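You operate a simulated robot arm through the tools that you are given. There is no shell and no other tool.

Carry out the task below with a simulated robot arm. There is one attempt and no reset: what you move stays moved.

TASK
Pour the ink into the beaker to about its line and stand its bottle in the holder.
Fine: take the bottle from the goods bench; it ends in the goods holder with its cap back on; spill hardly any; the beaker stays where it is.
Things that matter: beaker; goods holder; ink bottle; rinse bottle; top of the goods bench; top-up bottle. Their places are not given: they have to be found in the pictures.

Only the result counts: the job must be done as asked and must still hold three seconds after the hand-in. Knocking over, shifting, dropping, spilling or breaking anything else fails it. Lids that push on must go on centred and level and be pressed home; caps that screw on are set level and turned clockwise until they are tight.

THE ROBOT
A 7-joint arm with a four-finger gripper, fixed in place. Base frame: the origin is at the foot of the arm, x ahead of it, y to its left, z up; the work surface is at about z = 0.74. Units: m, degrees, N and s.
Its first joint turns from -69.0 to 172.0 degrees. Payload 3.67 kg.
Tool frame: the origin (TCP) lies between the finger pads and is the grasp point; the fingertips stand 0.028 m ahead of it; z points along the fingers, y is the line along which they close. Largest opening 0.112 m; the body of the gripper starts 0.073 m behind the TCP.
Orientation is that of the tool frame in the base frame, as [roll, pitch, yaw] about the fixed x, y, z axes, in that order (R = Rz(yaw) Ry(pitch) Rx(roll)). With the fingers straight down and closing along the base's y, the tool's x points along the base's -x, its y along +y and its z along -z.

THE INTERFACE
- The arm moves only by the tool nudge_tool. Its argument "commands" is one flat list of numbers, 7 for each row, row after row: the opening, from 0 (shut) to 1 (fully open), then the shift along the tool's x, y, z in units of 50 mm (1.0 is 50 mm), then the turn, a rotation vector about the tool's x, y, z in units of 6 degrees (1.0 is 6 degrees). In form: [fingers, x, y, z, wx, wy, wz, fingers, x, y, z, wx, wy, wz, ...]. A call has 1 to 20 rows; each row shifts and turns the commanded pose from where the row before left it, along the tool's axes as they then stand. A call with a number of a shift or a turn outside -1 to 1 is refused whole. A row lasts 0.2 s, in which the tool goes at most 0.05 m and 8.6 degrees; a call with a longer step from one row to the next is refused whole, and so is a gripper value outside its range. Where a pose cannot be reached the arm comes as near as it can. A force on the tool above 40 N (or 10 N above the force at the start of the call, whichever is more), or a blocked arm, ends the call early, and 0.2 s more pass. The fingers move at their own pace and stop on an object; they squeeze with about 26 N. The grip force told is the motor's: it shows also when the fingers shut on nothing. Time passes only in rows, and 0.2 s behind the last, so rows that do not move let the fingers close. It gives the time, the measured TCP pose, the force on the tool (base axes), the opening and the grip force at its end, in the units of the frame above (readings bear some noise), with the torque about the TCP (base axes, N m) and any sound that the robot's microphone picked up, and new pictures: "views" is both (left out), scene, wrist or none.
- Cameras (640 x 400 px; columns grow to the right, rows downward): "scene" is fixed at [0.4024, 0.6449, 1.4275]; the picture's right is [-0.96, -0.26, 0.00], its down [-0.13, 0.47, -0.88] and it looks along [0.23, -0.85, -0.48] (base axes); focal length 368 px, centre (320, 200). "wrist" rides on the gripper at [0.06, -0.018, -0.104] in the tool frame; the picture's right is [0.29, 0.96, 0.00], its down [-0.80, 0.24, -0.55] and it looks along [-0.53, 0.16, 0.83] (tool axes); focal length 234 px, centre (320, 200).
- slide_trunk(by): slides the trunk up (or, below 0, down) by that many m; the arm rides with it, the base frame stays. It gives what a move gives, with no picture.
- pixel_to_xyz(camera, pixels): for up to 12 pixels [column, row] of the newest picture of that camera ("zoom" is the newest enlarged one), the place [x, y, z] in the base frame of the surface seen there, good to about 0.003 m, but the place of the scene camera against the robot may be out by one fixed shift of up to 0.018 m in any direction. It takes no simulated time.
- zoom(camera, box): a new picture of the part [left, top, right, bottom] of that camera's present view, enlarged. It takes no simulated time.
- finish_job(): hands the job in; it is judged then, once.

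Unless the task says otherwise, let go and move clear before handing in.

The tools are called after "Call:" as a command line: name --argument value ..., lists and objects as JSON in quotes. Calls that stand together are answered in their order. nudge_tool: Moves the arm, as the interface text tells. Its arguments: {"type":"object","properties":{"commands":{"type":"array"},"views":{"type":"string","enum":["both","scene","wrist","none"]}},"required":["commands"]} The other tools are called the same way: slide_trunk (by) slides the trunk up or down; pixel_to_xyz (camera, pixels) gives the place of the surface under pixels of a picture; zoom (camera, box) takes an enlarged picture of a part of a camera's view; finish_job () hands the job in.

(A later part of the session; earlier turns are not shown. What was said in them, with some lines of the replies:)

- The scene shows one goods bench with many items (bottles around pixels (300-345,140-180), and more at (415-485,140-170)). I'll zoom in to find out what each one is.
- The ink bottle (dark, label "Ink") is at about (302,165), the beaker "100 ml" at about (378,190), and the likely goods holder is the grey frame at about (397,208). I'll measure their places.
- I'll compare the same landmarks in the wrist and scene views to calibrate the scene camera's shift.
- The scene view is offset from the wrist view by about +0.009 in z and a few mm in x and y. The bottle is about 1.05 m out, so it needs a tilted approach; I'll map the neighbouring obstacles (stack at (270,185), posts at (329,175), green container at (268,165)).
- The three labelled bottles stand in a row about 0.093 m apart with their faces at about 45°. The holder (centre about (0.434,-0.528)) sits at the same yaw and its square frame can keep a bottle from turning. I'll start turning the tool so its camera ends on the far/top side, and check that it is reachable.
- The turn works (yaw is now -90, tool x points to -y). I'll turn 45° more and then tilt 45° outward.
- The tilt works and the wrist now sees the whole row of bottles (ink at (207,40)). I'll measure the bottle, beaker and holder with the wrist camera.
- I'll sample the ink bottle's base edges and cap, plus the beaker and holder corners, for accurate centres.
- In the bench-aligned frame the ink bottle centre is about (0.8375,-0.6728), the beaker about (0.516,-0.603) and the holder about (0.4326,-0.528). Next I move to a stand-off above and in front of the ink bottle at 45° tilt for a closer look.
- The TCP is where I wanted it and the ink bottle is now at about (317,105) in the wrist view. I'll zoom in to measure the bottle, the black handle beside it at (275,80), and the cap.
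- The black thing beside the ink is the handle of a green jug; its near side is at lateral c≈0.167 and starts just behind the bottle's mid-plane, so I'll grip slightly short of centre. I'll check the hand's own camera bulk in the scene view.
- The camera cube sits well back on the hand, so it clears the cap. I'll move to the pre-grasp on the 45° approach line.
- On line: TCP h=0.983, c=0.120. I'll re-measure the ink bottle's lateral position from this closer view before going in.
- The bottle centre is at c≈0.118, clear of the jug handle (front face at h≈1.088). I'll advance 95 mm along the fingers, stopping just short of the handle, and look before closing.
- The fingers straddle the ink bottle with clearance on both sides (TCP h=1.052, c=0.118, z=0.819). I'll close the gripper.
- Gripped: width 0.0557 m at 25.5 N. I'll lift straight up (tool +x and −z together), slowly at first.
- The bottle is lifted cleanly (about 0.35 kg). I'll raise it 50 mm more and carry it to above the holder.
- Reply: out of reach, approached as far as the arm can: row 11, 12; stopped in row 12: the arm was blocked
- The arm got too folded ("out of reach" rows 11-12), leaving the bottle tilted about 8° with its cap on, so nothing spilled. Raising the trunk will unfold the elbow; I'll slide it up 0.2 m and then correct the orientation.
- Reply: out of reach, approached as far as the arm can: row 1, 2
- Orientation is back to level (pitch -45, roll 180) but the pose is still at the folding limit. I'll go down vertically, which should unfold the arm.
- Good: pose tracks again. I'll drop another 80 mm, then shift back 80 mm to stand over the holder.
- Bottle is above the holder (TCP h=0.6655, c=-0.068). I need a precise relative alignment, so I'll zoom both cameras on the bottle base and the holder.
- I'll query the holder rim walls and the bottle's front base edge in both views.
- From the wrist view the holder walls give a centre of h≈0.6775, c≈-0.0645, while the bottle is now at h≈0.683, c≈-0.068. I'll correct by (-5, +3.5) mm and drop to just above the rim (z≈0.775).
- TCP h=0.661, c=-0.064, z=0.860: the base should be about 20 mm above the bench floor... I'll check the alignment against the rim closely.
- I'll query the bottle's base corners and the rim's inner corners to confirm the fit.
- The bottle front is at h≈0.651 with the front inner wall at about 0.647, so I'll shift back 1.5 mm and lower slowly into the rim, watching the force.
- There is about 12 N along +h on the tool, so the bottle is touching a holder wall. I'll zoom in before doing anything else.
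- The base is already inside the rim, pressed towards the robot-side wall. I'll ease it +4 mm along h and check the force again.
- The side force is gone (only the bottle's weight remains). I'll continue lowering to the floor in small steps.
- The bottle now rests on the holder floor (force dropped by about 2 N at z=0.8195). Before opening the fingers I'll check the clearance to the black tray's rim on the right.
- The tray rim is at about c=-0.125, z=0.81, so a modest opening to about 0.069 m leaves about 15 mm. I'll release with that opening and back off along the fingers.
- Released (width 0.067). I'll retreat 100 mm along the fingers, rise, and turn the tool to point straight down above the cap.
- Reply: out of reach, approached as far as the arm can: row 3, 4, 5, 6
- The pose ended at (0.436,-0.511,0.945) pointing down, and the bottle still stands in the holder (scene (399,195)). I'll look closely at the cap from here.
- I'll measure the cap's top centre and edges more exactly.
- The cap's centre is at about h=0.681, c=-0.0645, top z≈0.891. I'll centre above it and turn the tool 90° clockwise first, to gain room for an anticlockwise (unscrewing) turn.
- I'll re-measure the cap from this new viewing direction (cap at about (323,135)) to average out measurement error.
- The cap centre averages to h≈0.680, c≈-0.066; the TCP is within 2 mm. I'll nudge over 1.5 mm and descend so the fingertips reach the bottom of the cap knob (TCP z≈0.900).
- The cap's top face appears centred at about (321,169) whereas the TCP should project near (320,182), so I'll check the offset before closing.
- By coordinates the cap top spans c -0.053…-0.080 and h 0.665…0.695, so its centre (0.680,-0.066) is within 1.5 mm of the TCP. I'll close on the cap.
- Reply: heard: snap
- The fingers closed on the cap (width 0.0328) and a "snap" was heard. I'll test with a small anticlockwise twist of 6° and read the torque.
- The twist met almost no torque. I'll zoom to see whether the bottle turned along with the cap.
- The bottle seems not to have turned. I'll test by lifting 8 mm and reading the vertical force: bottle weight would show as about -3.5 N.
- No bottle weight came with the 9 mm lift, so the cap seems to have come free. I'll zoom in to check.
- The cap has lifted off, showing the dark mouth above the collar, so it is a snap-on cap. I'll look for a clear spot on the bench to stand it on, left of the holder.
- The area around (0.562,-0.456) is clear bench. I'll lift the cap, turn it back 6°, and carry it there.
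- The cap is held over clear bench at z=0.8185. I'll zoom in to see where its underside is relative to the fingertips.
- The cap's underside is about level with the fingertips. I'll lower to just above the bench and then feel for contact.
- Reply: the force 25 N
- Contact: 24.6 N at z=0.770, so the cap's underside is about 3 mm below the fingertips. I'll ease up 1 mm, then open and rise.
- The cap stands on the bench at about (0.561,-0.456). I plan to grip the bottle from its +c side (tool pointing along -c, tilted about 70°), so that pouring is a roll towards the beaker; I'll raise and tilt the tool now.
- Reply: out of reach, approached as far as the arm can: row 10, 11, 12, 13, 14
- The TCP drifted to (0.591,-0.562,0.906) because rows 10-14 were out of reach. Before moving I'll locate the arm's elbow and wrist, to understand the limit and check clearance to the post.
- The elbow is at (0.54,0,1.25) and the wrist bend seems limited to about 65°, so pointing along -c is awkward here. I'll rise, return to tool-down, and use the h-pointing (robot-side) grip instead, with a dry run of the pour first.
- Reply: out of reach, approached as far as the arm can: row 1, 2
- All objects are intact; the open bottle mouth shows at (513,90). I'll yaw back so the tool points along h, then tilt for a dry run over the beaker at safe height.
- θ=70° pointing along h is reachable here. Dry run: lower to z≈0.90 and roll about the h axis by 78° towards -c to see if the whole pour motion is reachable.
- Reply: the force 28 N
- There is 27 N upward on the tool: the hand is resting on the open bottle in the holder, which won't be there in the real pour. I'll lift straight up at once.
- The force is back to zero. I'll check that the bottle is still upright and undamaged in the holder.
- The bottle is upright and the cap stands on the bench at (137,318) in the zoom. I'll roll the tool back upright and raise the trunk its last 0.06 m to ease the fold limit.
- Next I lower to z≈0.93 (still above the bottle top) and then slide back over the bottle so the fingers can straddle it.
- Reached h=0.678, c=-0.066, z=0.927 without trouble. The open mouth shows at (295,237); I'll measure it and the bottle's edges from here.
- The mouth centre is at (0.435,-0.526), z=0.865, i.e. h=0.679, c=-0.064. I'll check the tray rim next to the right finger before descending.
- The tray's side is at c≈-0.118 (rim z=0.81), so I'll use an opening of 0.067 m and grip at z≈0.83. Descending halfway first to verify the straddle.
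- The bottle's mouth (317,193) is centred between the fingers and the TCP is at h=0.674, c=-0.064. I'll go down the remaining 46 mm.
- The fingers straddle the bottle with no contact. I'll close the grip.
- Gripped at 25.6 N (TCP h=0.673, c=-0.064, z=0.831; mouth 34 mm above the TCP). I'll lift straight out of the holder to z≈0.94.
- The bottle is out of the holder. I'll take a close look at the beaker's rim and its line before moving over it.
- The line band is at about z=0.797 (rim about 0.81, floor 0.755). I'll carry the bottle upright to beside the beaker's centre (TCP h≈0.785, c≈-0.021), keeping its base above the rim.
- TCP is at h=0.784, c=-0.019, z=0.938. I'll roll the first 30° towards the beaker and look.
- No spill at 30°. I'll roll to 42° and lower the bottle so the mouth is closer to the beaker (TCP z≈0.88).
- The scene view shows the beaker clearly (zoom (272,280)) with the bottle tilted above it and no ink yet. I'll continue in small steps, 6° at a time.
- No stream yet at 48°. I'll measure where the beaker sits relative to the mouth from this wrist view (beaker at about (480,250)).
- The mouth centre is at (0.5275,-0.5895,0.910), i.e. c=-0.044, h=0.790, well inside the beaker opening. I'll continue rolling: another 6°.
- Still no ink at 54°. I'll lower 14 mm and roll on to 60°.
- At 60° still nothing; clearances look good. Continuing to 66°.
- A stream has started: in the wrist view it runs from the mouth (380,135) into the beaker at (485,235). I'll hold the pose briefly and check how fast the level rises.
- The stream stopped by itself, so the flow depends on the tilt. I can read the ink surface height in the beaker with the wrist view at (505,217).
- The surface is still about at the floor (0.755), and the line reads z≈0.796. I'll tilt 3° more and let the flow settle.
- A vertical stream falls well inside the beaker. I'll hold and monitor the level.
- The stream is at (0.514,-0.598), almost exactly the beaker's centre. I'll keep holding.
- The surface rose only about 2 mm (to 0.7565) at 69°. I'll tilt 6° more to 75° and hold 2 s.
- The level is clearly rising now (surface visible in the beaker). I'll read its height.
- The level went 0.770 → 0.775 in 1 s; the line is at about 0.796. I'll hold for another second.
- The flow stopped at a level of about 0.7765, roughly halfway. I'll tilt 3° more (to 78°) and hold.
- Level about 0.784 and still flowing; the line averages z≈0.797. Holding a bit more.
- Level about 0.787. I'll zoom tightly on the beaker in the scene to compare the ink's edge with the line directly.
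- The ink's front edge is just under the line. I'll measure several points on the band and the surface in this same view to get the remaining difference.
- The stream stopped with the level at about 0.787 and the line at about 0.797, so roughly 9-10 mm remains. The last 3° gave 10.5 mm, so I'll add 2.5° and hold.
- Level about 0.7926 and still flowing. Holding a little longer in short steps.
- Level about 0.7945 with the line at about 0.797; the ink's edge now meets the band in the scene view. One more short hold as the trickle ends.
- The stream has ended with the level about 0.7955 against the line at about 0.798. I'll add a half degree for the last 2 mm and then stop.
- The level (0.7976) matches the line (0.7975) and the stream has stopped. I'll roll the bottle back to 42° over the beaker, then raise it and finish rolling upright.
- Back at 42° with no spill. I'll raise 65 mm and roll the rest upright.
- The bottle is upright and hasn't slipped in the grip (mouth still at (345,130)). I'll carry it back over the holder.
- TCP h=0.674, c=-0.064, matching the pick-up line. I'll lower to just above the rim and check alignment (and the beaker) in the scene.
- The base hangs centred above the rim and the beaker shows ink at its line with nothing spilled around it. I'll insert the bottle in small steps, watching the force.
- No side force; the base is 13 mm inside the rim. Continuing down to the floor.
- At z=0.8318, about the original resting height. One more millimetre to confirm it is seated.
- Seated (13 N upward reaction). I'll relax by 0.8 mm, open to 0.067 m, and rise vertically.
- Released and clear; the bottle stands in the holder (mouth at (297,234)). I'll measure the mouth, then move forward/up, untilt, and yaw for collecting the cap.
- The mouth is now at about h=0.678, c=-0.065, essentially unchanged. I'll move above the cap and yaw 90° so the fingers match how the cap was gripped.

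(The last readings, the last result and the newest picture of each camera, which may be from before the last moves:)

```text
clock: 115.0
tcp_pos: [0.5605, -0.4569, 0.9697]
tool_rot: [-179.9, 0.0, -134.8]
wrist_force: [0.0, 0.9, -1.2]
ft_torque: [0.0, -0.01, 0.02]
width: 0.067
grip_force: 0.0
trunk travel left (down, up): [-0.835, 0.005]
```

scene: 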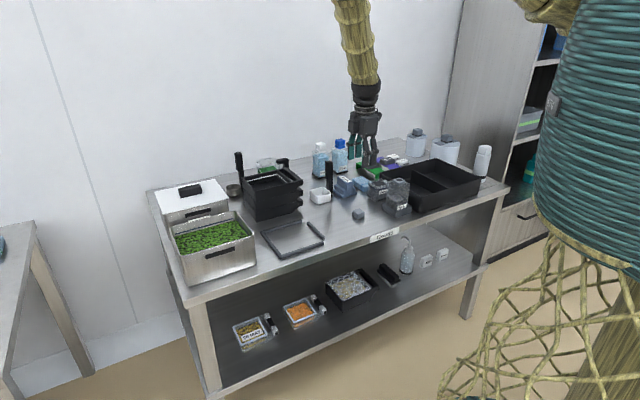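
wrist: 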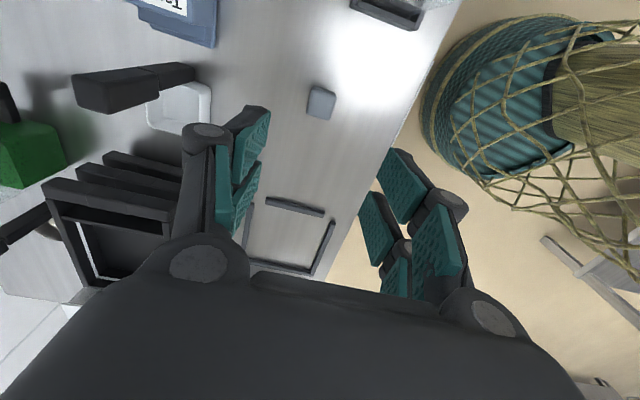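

TCP is over the release spot and the cap shows at (321,102). I'll verify its location and then descend.

Call:
pixel_to_xyz --camera "wrist" --pixels '[[321, 102], [312, 90], [332, 96], [328, 115], [308, 110], [322, 92], [318, 112]]'

Call:
zoom --camera "wrist" --box '[290, 70, 350, 130]'

```text
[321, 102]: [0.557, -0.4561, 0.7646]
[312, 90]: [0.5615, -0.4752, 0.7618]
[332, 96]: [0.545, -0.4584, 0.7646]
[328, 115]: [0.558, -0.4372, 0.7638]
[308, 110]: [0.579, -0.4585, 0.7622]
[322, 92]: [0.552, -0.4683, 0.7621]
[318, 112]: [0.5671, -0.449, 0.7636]
```

```text
6.67 times, centred on (320, 100) of wrist
```

zoom: 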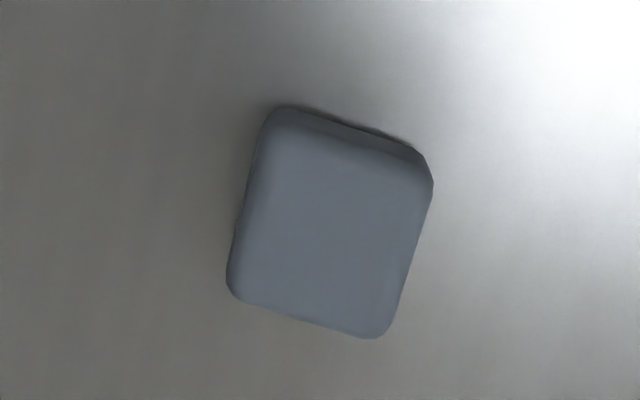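

The cap's centre (0.561,-0.457) matches the TCP. I'll descend to the original grip height (TCP z≈0.772).

Call:
nudge_tool --commands '[0.6, 0, 0, 0.9, 0, 0, 0, 0.6, 0, 0, 0.9, 0, 0, 0, 0.6, 0, 0, 0.9, 0, 0, 0, 0.6, 0, 0, 0.7, 0, 0, 0, 0.6, 0, 0, 0.4, 0, 0, 0, 0.6, 0, 0, 0.14, 0, 0, 0, 0.6, 0, 0, 0, 0, 0, 0]' --views "wrist"

```text
clock: 116.6
tcp_pos: [0.5603, -0.4556, 0.7732]
tool_rot: [-179.9, 0.0, -134.7]
wrist_force: [0.1, -1.0, -0.2]
ft_torque: [0.0, -0.02, 0.01]
width: 0.0672
grip_force: 0.1
trunk travel left (down, up): [-0.835, 0.005]
```

wrist: 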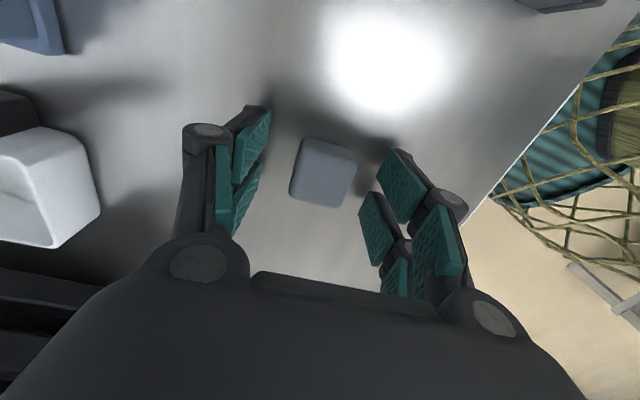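

At z=0.773 with the cap between the fingers. I'll lower 1.5 mm and close.

Call:
nudge_tool --commands '[0.6, 0, 0, 0.03, 0, 0, 0, 0.3, 0, 0, 0, 0, 0, 0, 0.1, 0, 0, 0, 0, 0, 0, 0.1, 0, 0, 0, 0, 0, 0, 0.1, 0, 0, 0, 0, 0, 0]' --views "wrist"

```text
clock: 117.8
tcp_pos: [0.5608, -0.4559, 0.7717]
tool_rot: [-179.9, 0.0, -134.6]
wrist_force: [-1.2, 0.4, -0.9]
ft_torque: [0.0, 0.01, 0.01]
width: 0.0328
grip_force: 26.5
trunk travel left (down, up): [-0.835, 0.005]
```

wrist: 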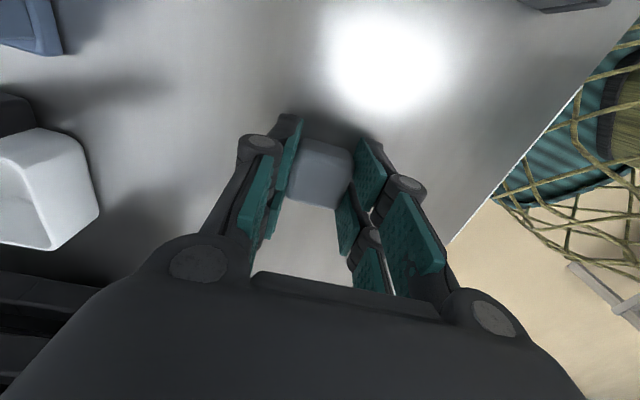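

Cap gripped (0.0328 m). I'll lift it and carry it above the bottle's mouth.

Call:
nudge_tool --commands '[0.1, 0, 0, -0.4, 0, 0, 0, 0.1, 0, 0, -0.9, 0, 0, 0, 0.1, 0, 0, -0.9, 0, 0, 0, 0.1, 0, 0, -0.9, 0, 0, 0, 0.1, 0, 0, -0.6, 0, 0, 0, 0.1, 0.35, 0.1, 0, 0, 0, 0, 0.1, 0.7, 0.19, 0, 0, 0, 0, 0.1, 0.7, 0.19, 0, 0, 0, 0, 0.1, 0.7, 0.19, 0, 0, 0, 0, 0.1, 0.344, 0.086, 0, 0, 0, 0, 0.1, 0, 0, 0, 0, 0, 0, 0.1, 0, 0, 0, 0, 0, 0]' --views "both"

```text
clock: 120.4
tcp_pos: [0.4366, -0.5308, 0.9569]
tool_rot: [-179.8, 0.0, -134.8]
wrist_force: [0.8, -0.1, 0.3]
ft_torque: [0.0, 0.01, 0.0]
width: 0.033
grip_force: 25.8
trunk travel left (down, up): [-0.835, 0.005]
```

scene: 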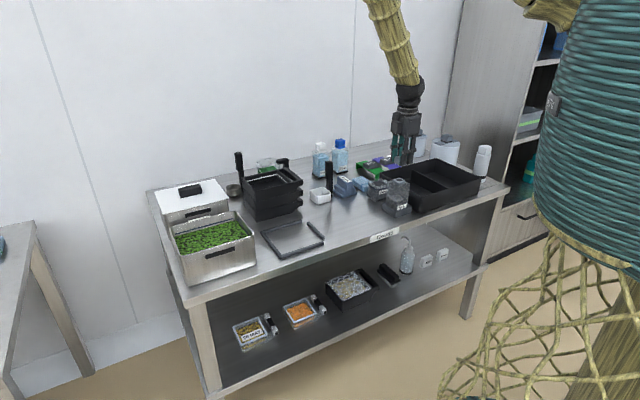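
wrist: 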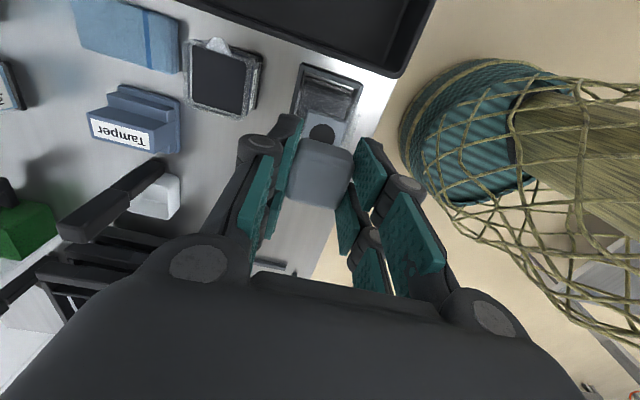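

TCP h=0.684, c=-0.067. I'll measure the visible mouth/collar (at (322,132)) to align precisely.

Call:
zoom --camera "wrist" --box '[280, 90, 380, 160]'

Call:
pixel_to_xyz --camera "wrist" --pixels '[[322, 132], [315, 130], [330, 133], [322, 126], [305, 120], [345, 130], [312, 118], [338, 126], [325, 120]]'

Call:
zoom --camera "scene" --box '[375, 140, 425, 220]'

```text
5.71 times, centred on (330, 125) of wrist
```

zoom: 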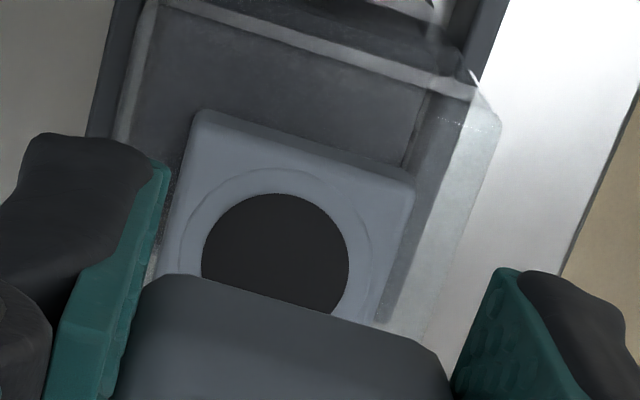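

```text
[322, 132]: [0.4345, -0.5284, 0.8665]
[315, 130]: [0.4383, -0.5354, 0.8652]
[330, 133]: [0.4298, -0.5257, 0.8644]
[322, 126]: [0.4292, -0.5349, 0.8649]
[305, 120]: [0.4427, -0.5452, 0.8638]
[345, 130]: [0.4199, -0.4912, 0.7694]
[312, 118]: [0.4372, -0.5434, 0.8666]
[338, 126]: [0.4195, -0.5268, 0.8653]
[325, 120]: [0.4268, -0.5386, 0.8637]
```

```text
5.00 times, centred on (400, 180) of scene
```

zoom: 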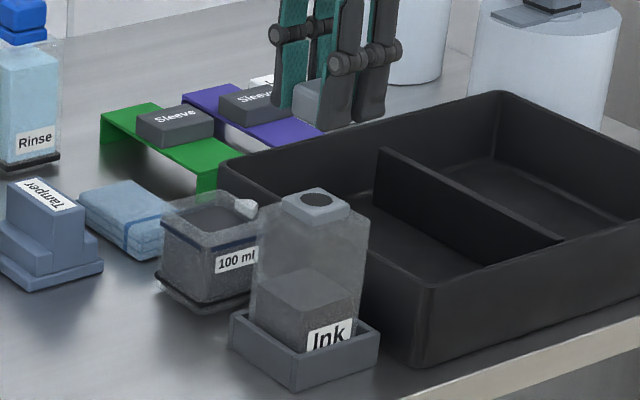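

The mouth projects to h≈0.681, c≈-0.065, so I need about -2.5 mm in h and +1 mm in c. I'll make that correction and lower to just above the neck.

Call:
nudge_tool --commands '[0.1, -0.024, 0.05, 0.4, 0, 0, 0, 0.1, 0, 0, 0.4, 0, 0, 0, 0.1, 0, 0, 0.16, 0, 0, 0, 0.1, 0, 0, 0, 0, 0, 0, 0.1, 0, 0, 0, 0, 0, 0]' --views "both"

Call:
zoom --camera "scene" --box '[375, 155, 425, 205]'

Call:
zoom --camera "wrist" --box '[270, 90, 390, 210]'

```text
clock: 121.6
tcp_pos: [0.4358, -0.5257, 0.9094]
tool_rot: [-179.9, 0.0, -134.7]
wrist_force: [0.0, 0.5, -0.2]
ft_torque: [0.0, 0.01, -0.02]
width: 0.0328
grip_force: 25.6
trunk travel left (down, up): [-0.835, 0.005]
```

scene: 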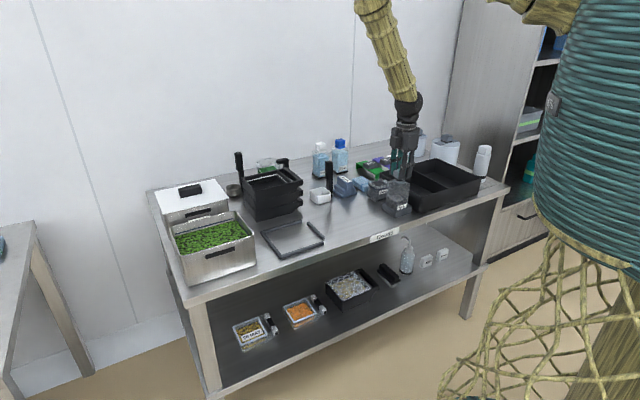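
wrist: 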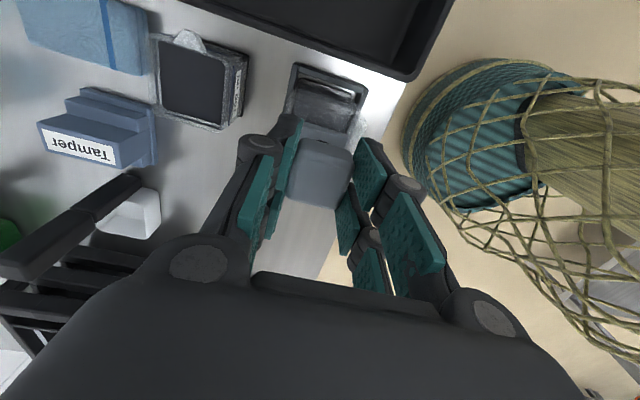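

```text
8.00 times, centred on (400, 180) of scene
```

zoom: 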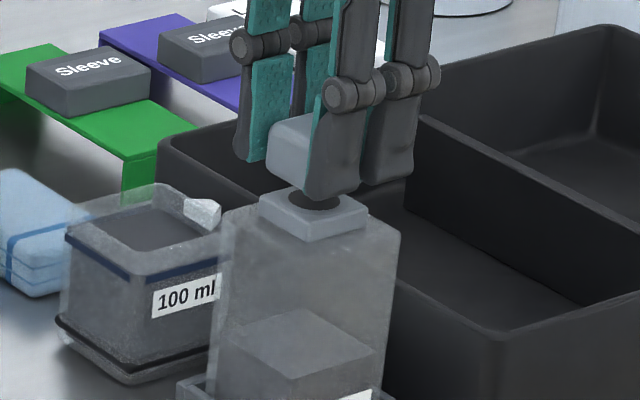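

```text
3.33 times, centred on (330, 150) of wrist
```

zoom: 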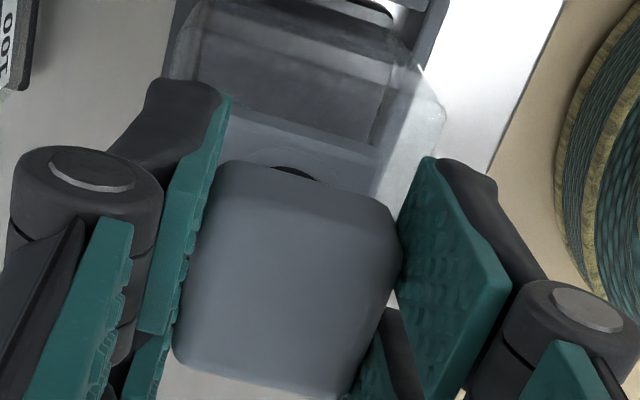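

Readings are noisy at the millimetre level, so I'll take two more readings before the final alignment.

Call:
nudge_tool --commands '[0.1, 0, 0, 0, 0, 0, 0]' --views "none"

Call:
nudge_tool --commands '[0.1, 0, 0, 0, 0, 0, 0]' --views "none"

Call:
nudge_tool --commands '[0.1, 0, 0, 0, 0, 0, 0]' --views "none"

```text
clock: 122.0
tcp_pos: [0.4358, -0.5271, 0.9082]
tool_rot: [-179.9, 0.0, -134.7]
wrist_force: [0.3, 1.1, 0.0]
ft_torque: [0.0, -0.01, 0.01]
width: 0.0326
grip_force: 26.0
trunk travel left (down, up): [-0.835, 0.005]
```

```text
clock: 122.4
tcp_pos: [0.4351, -0.5254, 0.9084]
tool_rot: [-179.9, -0.1, -134.7]
wrist_force: [-0.2, -0.3, -0.2]
ft_torque: [-0.03, 0.02, 0.0]
width: 0.0326
grip_force: 26.0
trunk travel left (down, up): [-0.835, 0.005]
```

```text
clock: 122.8
tcp_pos: [0.4349, -0.5268, 0.9078]
tool_rot: [-179.8, 0.0, -134.7]
wrist_force: [0.2, 0.7, 0.6]
ft_torque: [0.01, -0.04, 0.0]
width: 0.0329
grip_force: 25.8
trunk travel left (down, up): [-0.835, 0.005]
```

The average is (0.4354,-0.5263); the mouth by vision and by the uncapping record is at (0.4355,-0.5282), so I'll shift 2 mm and start lowering onto the neck.

Call:
nudge_tool --commands '[0.1, 0.028, -0.028, 0, 0, 0, 0, 0.1, 0, 0, 0.08, 0, 0, 0, 0.1, 0, 0, 0, 0, 0, 0]' --views "none"

Call:
nudge_tool --commands '[0.1, 0, 0, 0.06, 0, 0, 0, 0.1, 0, 0, 0, 0, 0, 0]' --views "none"

Call:
nudge_tool --commands '[0.1, 0, 0, 0.04, 0, 0, 0, 0.1, 0, 0, 0, 0, 0, 0]' --views "both"

```text
clock: 123.6
tcp_pos: [0.4345, -0.5281, 0.9043]
tool_rot: [-179.9, 0.0, -134.7]
wrist_force: [0.2, 1.0, -0.7]
ft_torque: [0.02, 0.01, 0.05]
width: 0.0325
grip_force: 26.3
trunk travel left (down, up): [-0.835, 0.005]
```

```text
clock: 124.2
tcp_pos: [0.4348, -0.5282, 0.9018]
tool_rot: [-179.9, 0.0, -134.7]
wrist_force: [0.1, 0.7, -0.7]
ft_torque: [0.04, -0.01, 0.0]
width: 0.0328
grip_force: 26.4
trunk travel left (down, up): [-0.835, 0.005]
```

```text
clock: 124.8
tcp_pos: [0.4353, -0.5282, 0.899]
tool_rot: [-179.8, 0.0, -134.7]
wrist_force: [-0.6, 0.6, -0.4]
ft_torque: [-0.01, 0.05, -0.01]
width: 0.0329
grip_force: 26.0
trunk travel left (down, up): [-0.835, 0.005]
```

scene: 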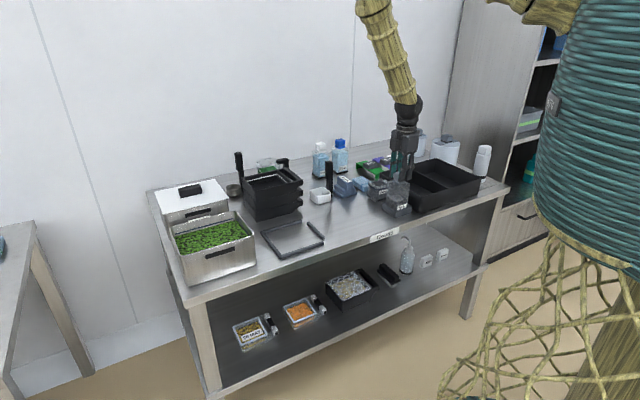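
wrist: 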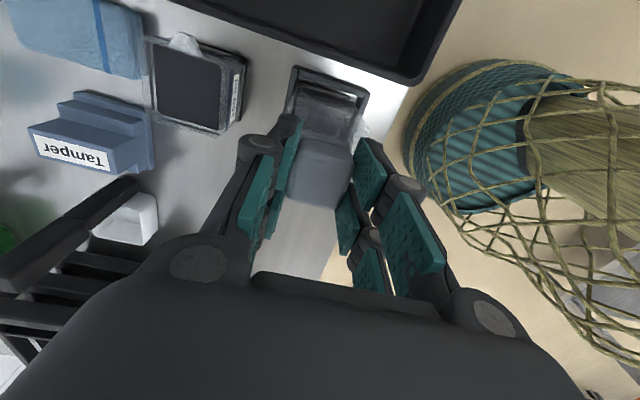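

z=0.899 and no contact yet. I'll look closely at the cap above the collar before pressing.

Call:
zoom --camera "scene" --box '[380, 160, 420, 200]'

Call:
zoom --camera "wrist" --box '[270, 90, 390, 210]'

```text
10.00 times, centred on (400, 180) of scene
```

zoom: 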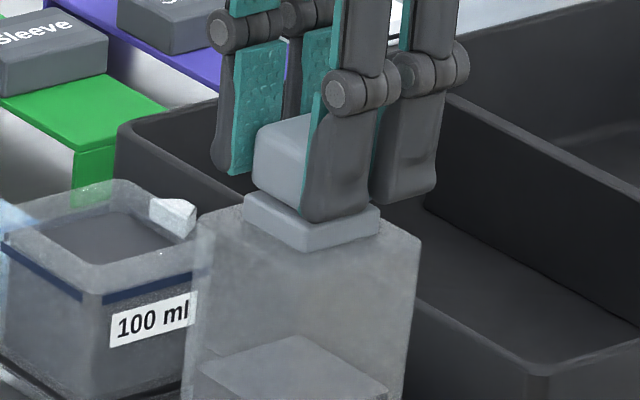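

```text
3.33 times, centred on (330, 150) of wrist
```

zoom: 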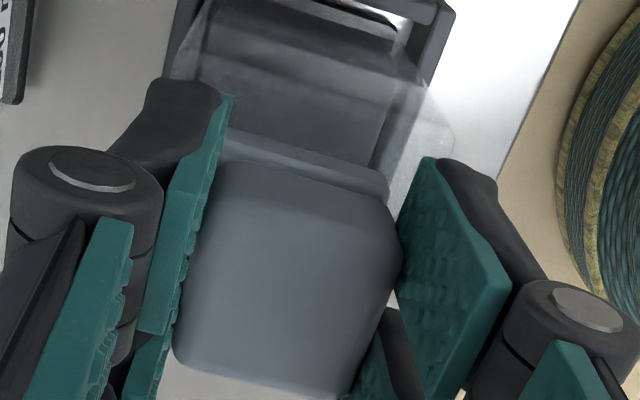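

The cap sits squarely just above the collar. I'll press down in 1–1.5 mm steps, reading the force and listening for the snap.

Call:
nudge_tool --commands '[0.1, 0, 0, 0.03, 0, 0, 0, 0.1, 0, 0, 0, 0, 0, 0]' --views "none"

Call:
nudge_tool --commands '[0.1, 0, 0, 0.02, 0, 0, 0, 0.1, 0, 0, 0, 0, 0, 0]' --views "none"

Call:
nudge_tool --commands '[0.1, 0, 0, 0.02, 0, 0, 0, 0.1, 0, 0, 0, 0, 0, 0]' --views "none"

```text
clock: 125.4
tcp_pos: [0.4343, -0.5282, 0.8977]
tool_rot: [-179.9, -0.1, -134.7]
wrist_force: [0.7, 0.5, -0.3]
ft_torque: [0.0, 0.06, -0.01]
width: 0.0328
grip_force: 25.4
trunk travel left (down, up): [-0.835, 0.005]
```

```text
clock: 126.0
tcp_pos: [0.4341, -0.5276, 0.8973]
tool_rot: [-180.0, 0.0, -134.7]
wrist_force: [1.9, -1.4, 8.3]
ft_torque: [0.01, -0.04, 0.02]
width: 0.0329
grip_force: 26.6
trunk travel left (down, up): [-0.835, 0.005]
heard: snap
```

```text
clock: 126.6
tcp_pos: [0.435, -0.5284, 0.8975]
tool_rot: [-179.8, 0.0, -134.7]
wrist_force: [4.2, -4.5, 24.8]
ft_torque: [-0.08, -0.16, 0.0]
width: 0.0327
grip_force: 25.6
trunk travel left (down, up): [-0.835, 0.005]
```

A "snap" was heard at about 8 N and the cap is at its original height (TCP z=0.8975) under 25 N. I'll relax the push slightly without pulling, then open the fingers.

Call:
nudge_tool --commands '[0.1, 0, 0, -0.02, 0, 0, 0, 0.1, 0, 0, 0, 0, 0, 0]' --views "none"

```text
clock: 127.2
tcp_pos: [0.4343, -0.5283, 0.8967]
tool_rot: [-180.0, 0.0, -134.6]
wrist_force: [4.0, -3.1, 15.9]
ft_torque: [-0.06, -0.18, -0.01]
width: 0.0328
grip_force: 26.0
trunk travel left (down, up): [-0.835, 0.005]
```

Call:
nudge_tool --commands '[0.1, 0, -0.006, -0.01, 0, 0, 0, 0.1, 0, 0, 0, 0, 0, 0]' --views "none"

Call:
nudge_tool --commands '[0.6, 0, 0, 0, 0, 0, 0, 0.6, 0, 0, 0, 0, 0, 0, 0.6, 0, 0, 0, 0, 0, 0]' --views "both"

```text
clock: 127.8
tcp_pos: [0.4345, -0.5278, 0.8973]
tool_rot: [179.9, -0.1, -134.7]
wrist_force: [1.3, -0.5, 1.7]
ft_torque: [0.0, 0.0, -0.01]
width: 0.0329
grip_force: 25.7
trunk travel left (down, up): [-0.835, 0.005]
```

```text
clock: 128.6
tcp_pos: [0.4345, -0.5293, 0.8978]
tool_rot: [-179.8, 0.0, -134.7]
wrist_force: [0.2, -0.7, -0.2]
ft_torque: [0.0, 0.01, -0.01]
width: 0.0673
grip_force: 0.0
trunk travel left (down, up): [-0.835, 0.005]
```

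scene: 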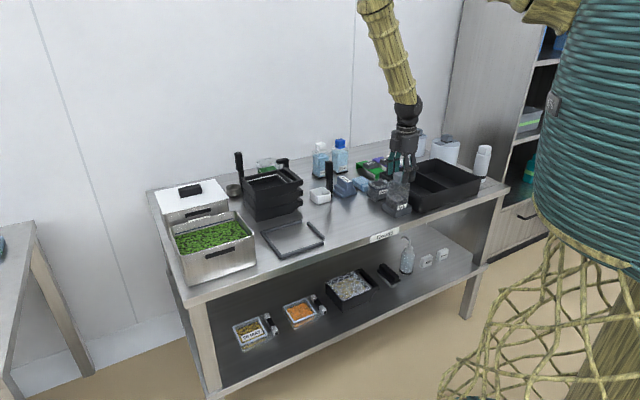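
wrist: 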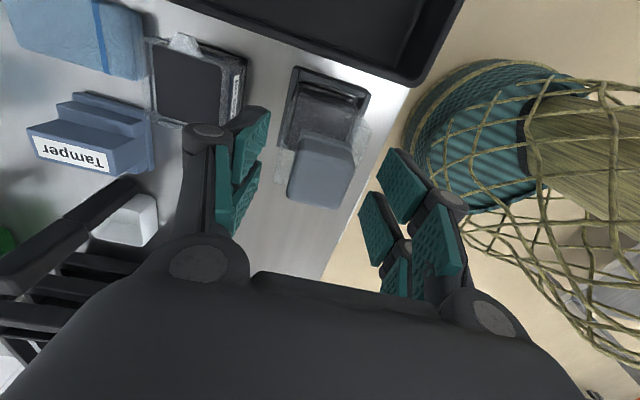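

The fingers are open and no second snap was heard. I'll rise 100 mm and inspect the cap from both cameras.

Call:
nudge_tool --commands '[0.6, 0, 0, -0.3, 0, 0, 0, 0.6, 0, 0, -0.8, 0, 0, 0, 0.6, 0, 0, -0.8, 0, 0, 0, 0.6, 0, 0, 0, 0, 0, 0]' --views "both"

Call:
zoom --camera "scene" --box '[365, 160, 425, 220]'

Call:
zoom --camera "wrist" --box '[270, 60, 380, 170]'

```text
clock: 129.6
tcp_pos: [0.4341, -0.53, 0.9935]
tool_rot: [-180.0, 0.1, -134.8]
wrist_force: [-0.1, 0.5, 0.1]
ft_torque: [0.03, 0.0, -0.01]
width: 0.067
grip_force: 0.0
trunk travel left (down, up): [-0.835, 0.005]
```

scene: 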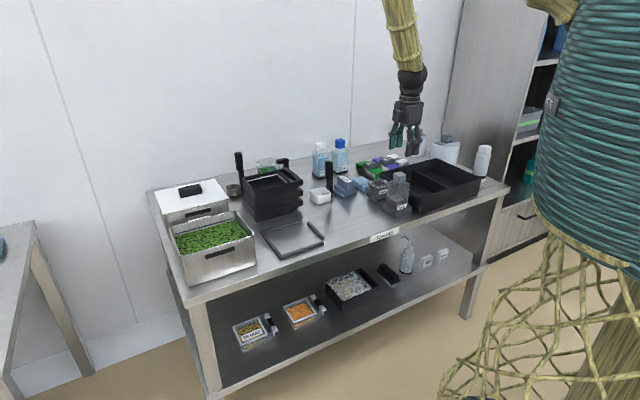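
wrist: 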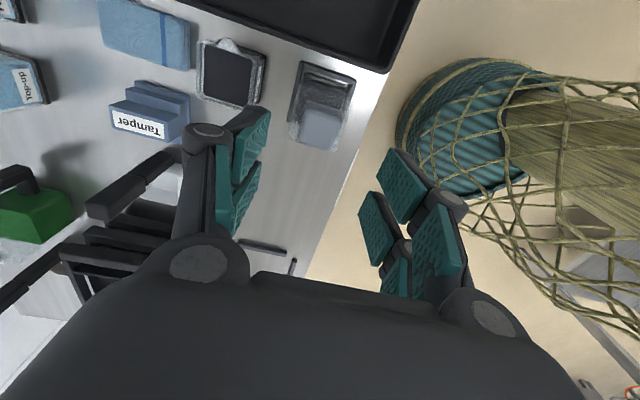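

```text
6.67 times, centred on (395, 190) of scene
```

zoom: 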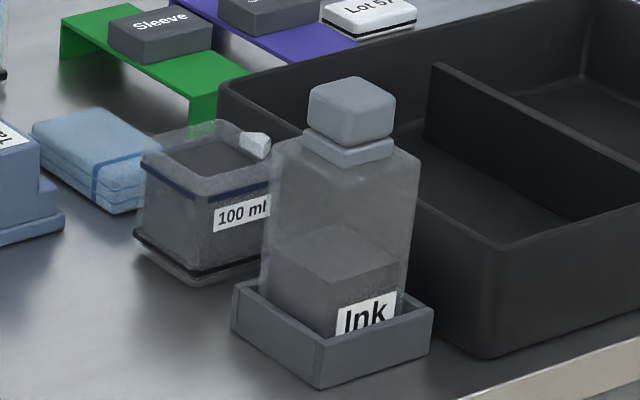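

```text
3.64 times, centred on (325, 115) of wrist
```

zoom: 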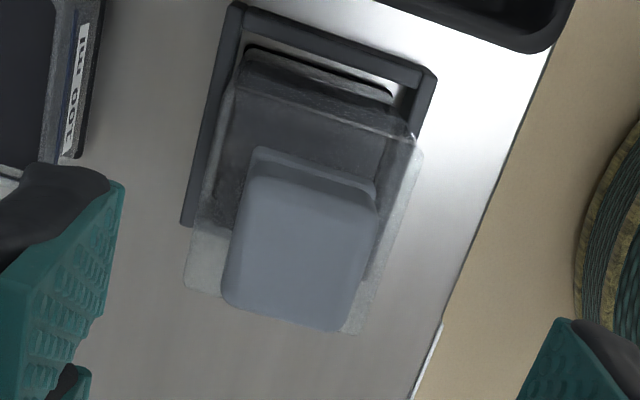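

The cap looks level and centred on the collar, and the bottle stands in the holder. I'll verify cap height and ink level numerically.

Call:
pixel_to_xyz --camera "wrist" --pixels '[[320, 128], [310, 115], [335, 120], [330, 142], [306, 138], [320, 135], [228, 75], [220, 68], [240, 80], [228, 85]]'

Call:
zoom --camera "scene" --box '[366, 176, 396, 206]'

Call:
zoom --camera "wrist" --box '[180, 20, 300, 120]'

```text
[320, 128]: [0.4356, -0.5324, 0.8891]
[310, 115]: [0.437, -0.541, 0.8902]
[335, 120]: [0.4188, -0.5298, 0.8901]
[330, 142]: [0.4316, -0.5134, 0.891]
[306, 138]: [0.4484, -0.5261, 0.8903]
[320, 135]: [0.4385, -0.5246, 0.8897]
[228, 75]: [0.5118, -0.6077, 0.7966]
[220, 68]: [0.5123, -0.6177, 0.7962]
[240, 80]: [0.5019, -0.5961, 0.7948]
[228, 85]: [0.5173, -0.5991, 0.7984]
```

```text
13.33 times, centred on (381, 191) of scene
```

zoom: 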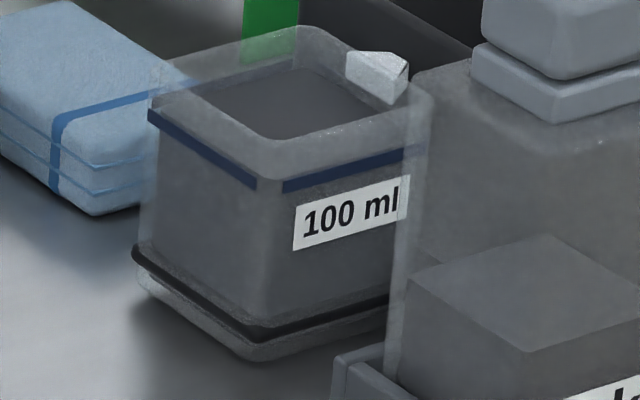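

```text
4.00 times, centred on (240, 70) of wrist
```

zoom: 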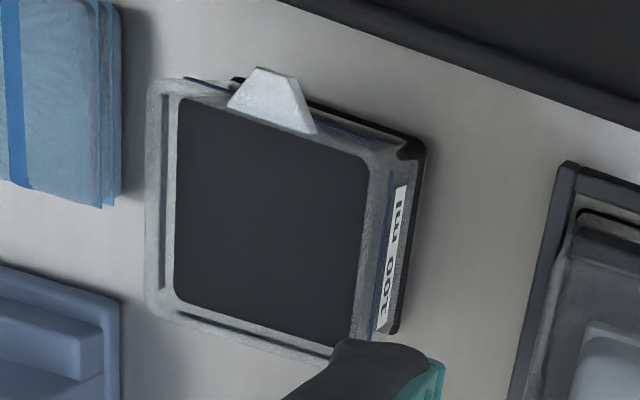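

Numerically the cap top is at z=0.890 as originally. To double-check the ink level I'll compare surface and line within the scene camera as well.

Call:
pixel_to_xyz --camera "scene" --pixels '[[377.2, 183.9], [379, 182.5], [375, 182.8], [381, 184], [377, 186], [383.2, 188.6], [372, 186.9], [386, 187.8], [374, 188.2], [377, 195]]'

Call:
pixel_to_xyz --camera "wrist" --pixels '[[212, 60], [222, 60], [238, 70], [245, 85], [225, 95], [215, 80], [230, 70], [258, 75], [256, 95], [205, 55], [262, 60]]'

```text
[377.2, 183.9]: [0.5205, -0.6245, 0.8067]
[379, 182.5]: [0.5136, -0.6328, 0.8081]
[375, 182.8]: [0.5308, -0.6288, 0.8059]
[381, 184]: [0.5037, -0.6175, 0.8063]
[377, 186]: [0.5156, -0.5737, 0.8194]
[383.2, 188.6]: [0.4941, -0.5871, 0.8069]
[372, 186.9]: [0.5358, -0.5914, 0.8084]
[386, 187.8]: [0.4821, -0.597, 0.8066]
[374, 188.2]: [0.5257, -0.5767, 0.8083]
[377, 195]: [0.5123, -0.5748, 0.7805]
```

```text
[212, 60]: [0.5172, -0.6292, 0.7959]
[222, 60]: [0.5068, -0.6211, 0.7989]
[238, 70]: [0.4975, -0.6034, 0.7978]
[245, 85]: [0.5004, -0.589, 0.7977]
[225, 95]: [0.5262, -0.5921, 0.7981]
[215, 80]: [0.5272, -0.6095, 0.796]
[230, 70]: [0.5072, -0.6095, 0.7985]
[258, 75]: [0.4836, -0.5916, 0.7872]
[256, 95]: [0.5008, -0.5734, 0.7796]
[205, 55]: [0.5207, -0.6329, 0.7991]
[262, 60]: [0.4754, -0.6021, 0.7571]
```

Both cameras agree: ink surface 0.8067 vs line 0.8075 in the scene frame, and the cap is at its original height. I'll move the arm well clear and take a last look.

Call:
nudge_tool --commands '[0.6, 0, 0, -0.8, 0, 0, 0, 0.6, 0, 0, -0.8, 0, 0, 0, 0.6, 0, 0, -0.8, 0, 0, 0, 0.6, 0, 0, -0.4, 0, 0, 0, 0.6, 0, 0, 0, 0, 0, 0, 0.6, 0, 0, 0, 0, 0, 0]' --views "both"

Call:
zoom --camera "scene" --box '[340, 140, 450, 225]'

Call:
zoom --camera "scene" --box '[220, 120, 380, 220]'

```text
clock: 131.0
tcp_pos: [0.4326, -0.5299, 1.1333]
tool_rot: [180.0, 0.1, -134.7]
wrist_force: [0.2, 0.5, -0.8]
ft_torque: [-0.01, 0.02, -0.01]
width: 0.067
grip_force: 0.0
trunk travel left (down, up): [-0.835, 0.005]
```

scene: 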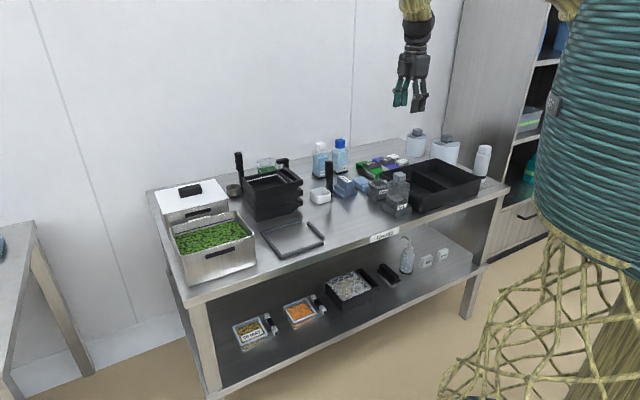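
wrist: 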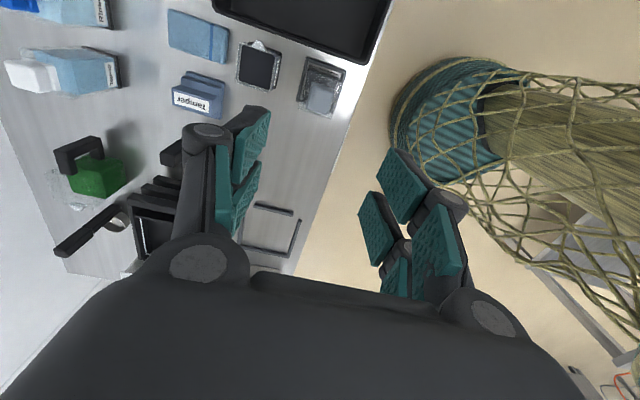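

```text
4.71 times, centred on (395, 182) of scene
```

zoom: 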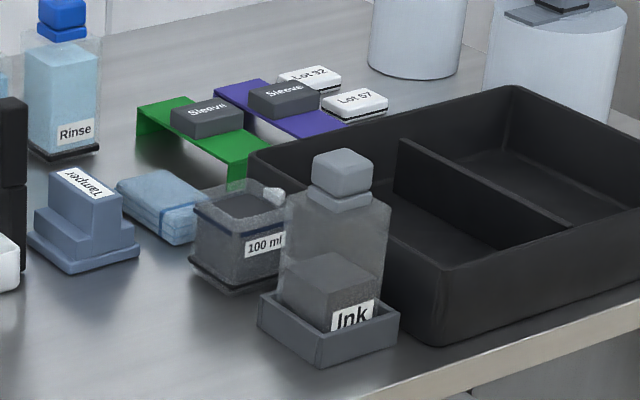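

```text
4.00 times, centred on (300, 170) of scene
```

zoom: 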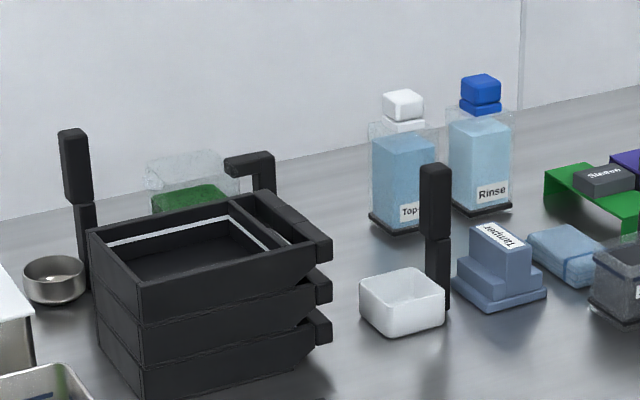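

The final pictures show:
- the ink bottle upright in the holder with its cap level (zoom (340,175));
- the beaker in place and filled to its 100 ml line;
- the other bottles and items where they were, with no visible spill.

The arm is clear at z=1.13, so I'm handing in.

Call:
finish_job

```text
The job is handed in.
```

I poured the ink into the beaker to its 100 ml line. The ink bottle now stands in the goods holder with its cap back on, and I've handed the job in. The tool hasn't told me how it was judged.

- **Ink level:** both cameras put the ink surface within about 1 mm of the line.
- **Cap:** it pushes on. I heard it snap home, and it sits level at its original height.
- **Spills and other items:** I saw no ink outside the beaker. The beaker and the other items on the bench are where they started.
- **One accidental contact:** while rehearsing the pour, the hand pressed down on the open bottle in the holder with about 27 N. I lifted off at once. The bottle stayed upright and showed no visible damage.
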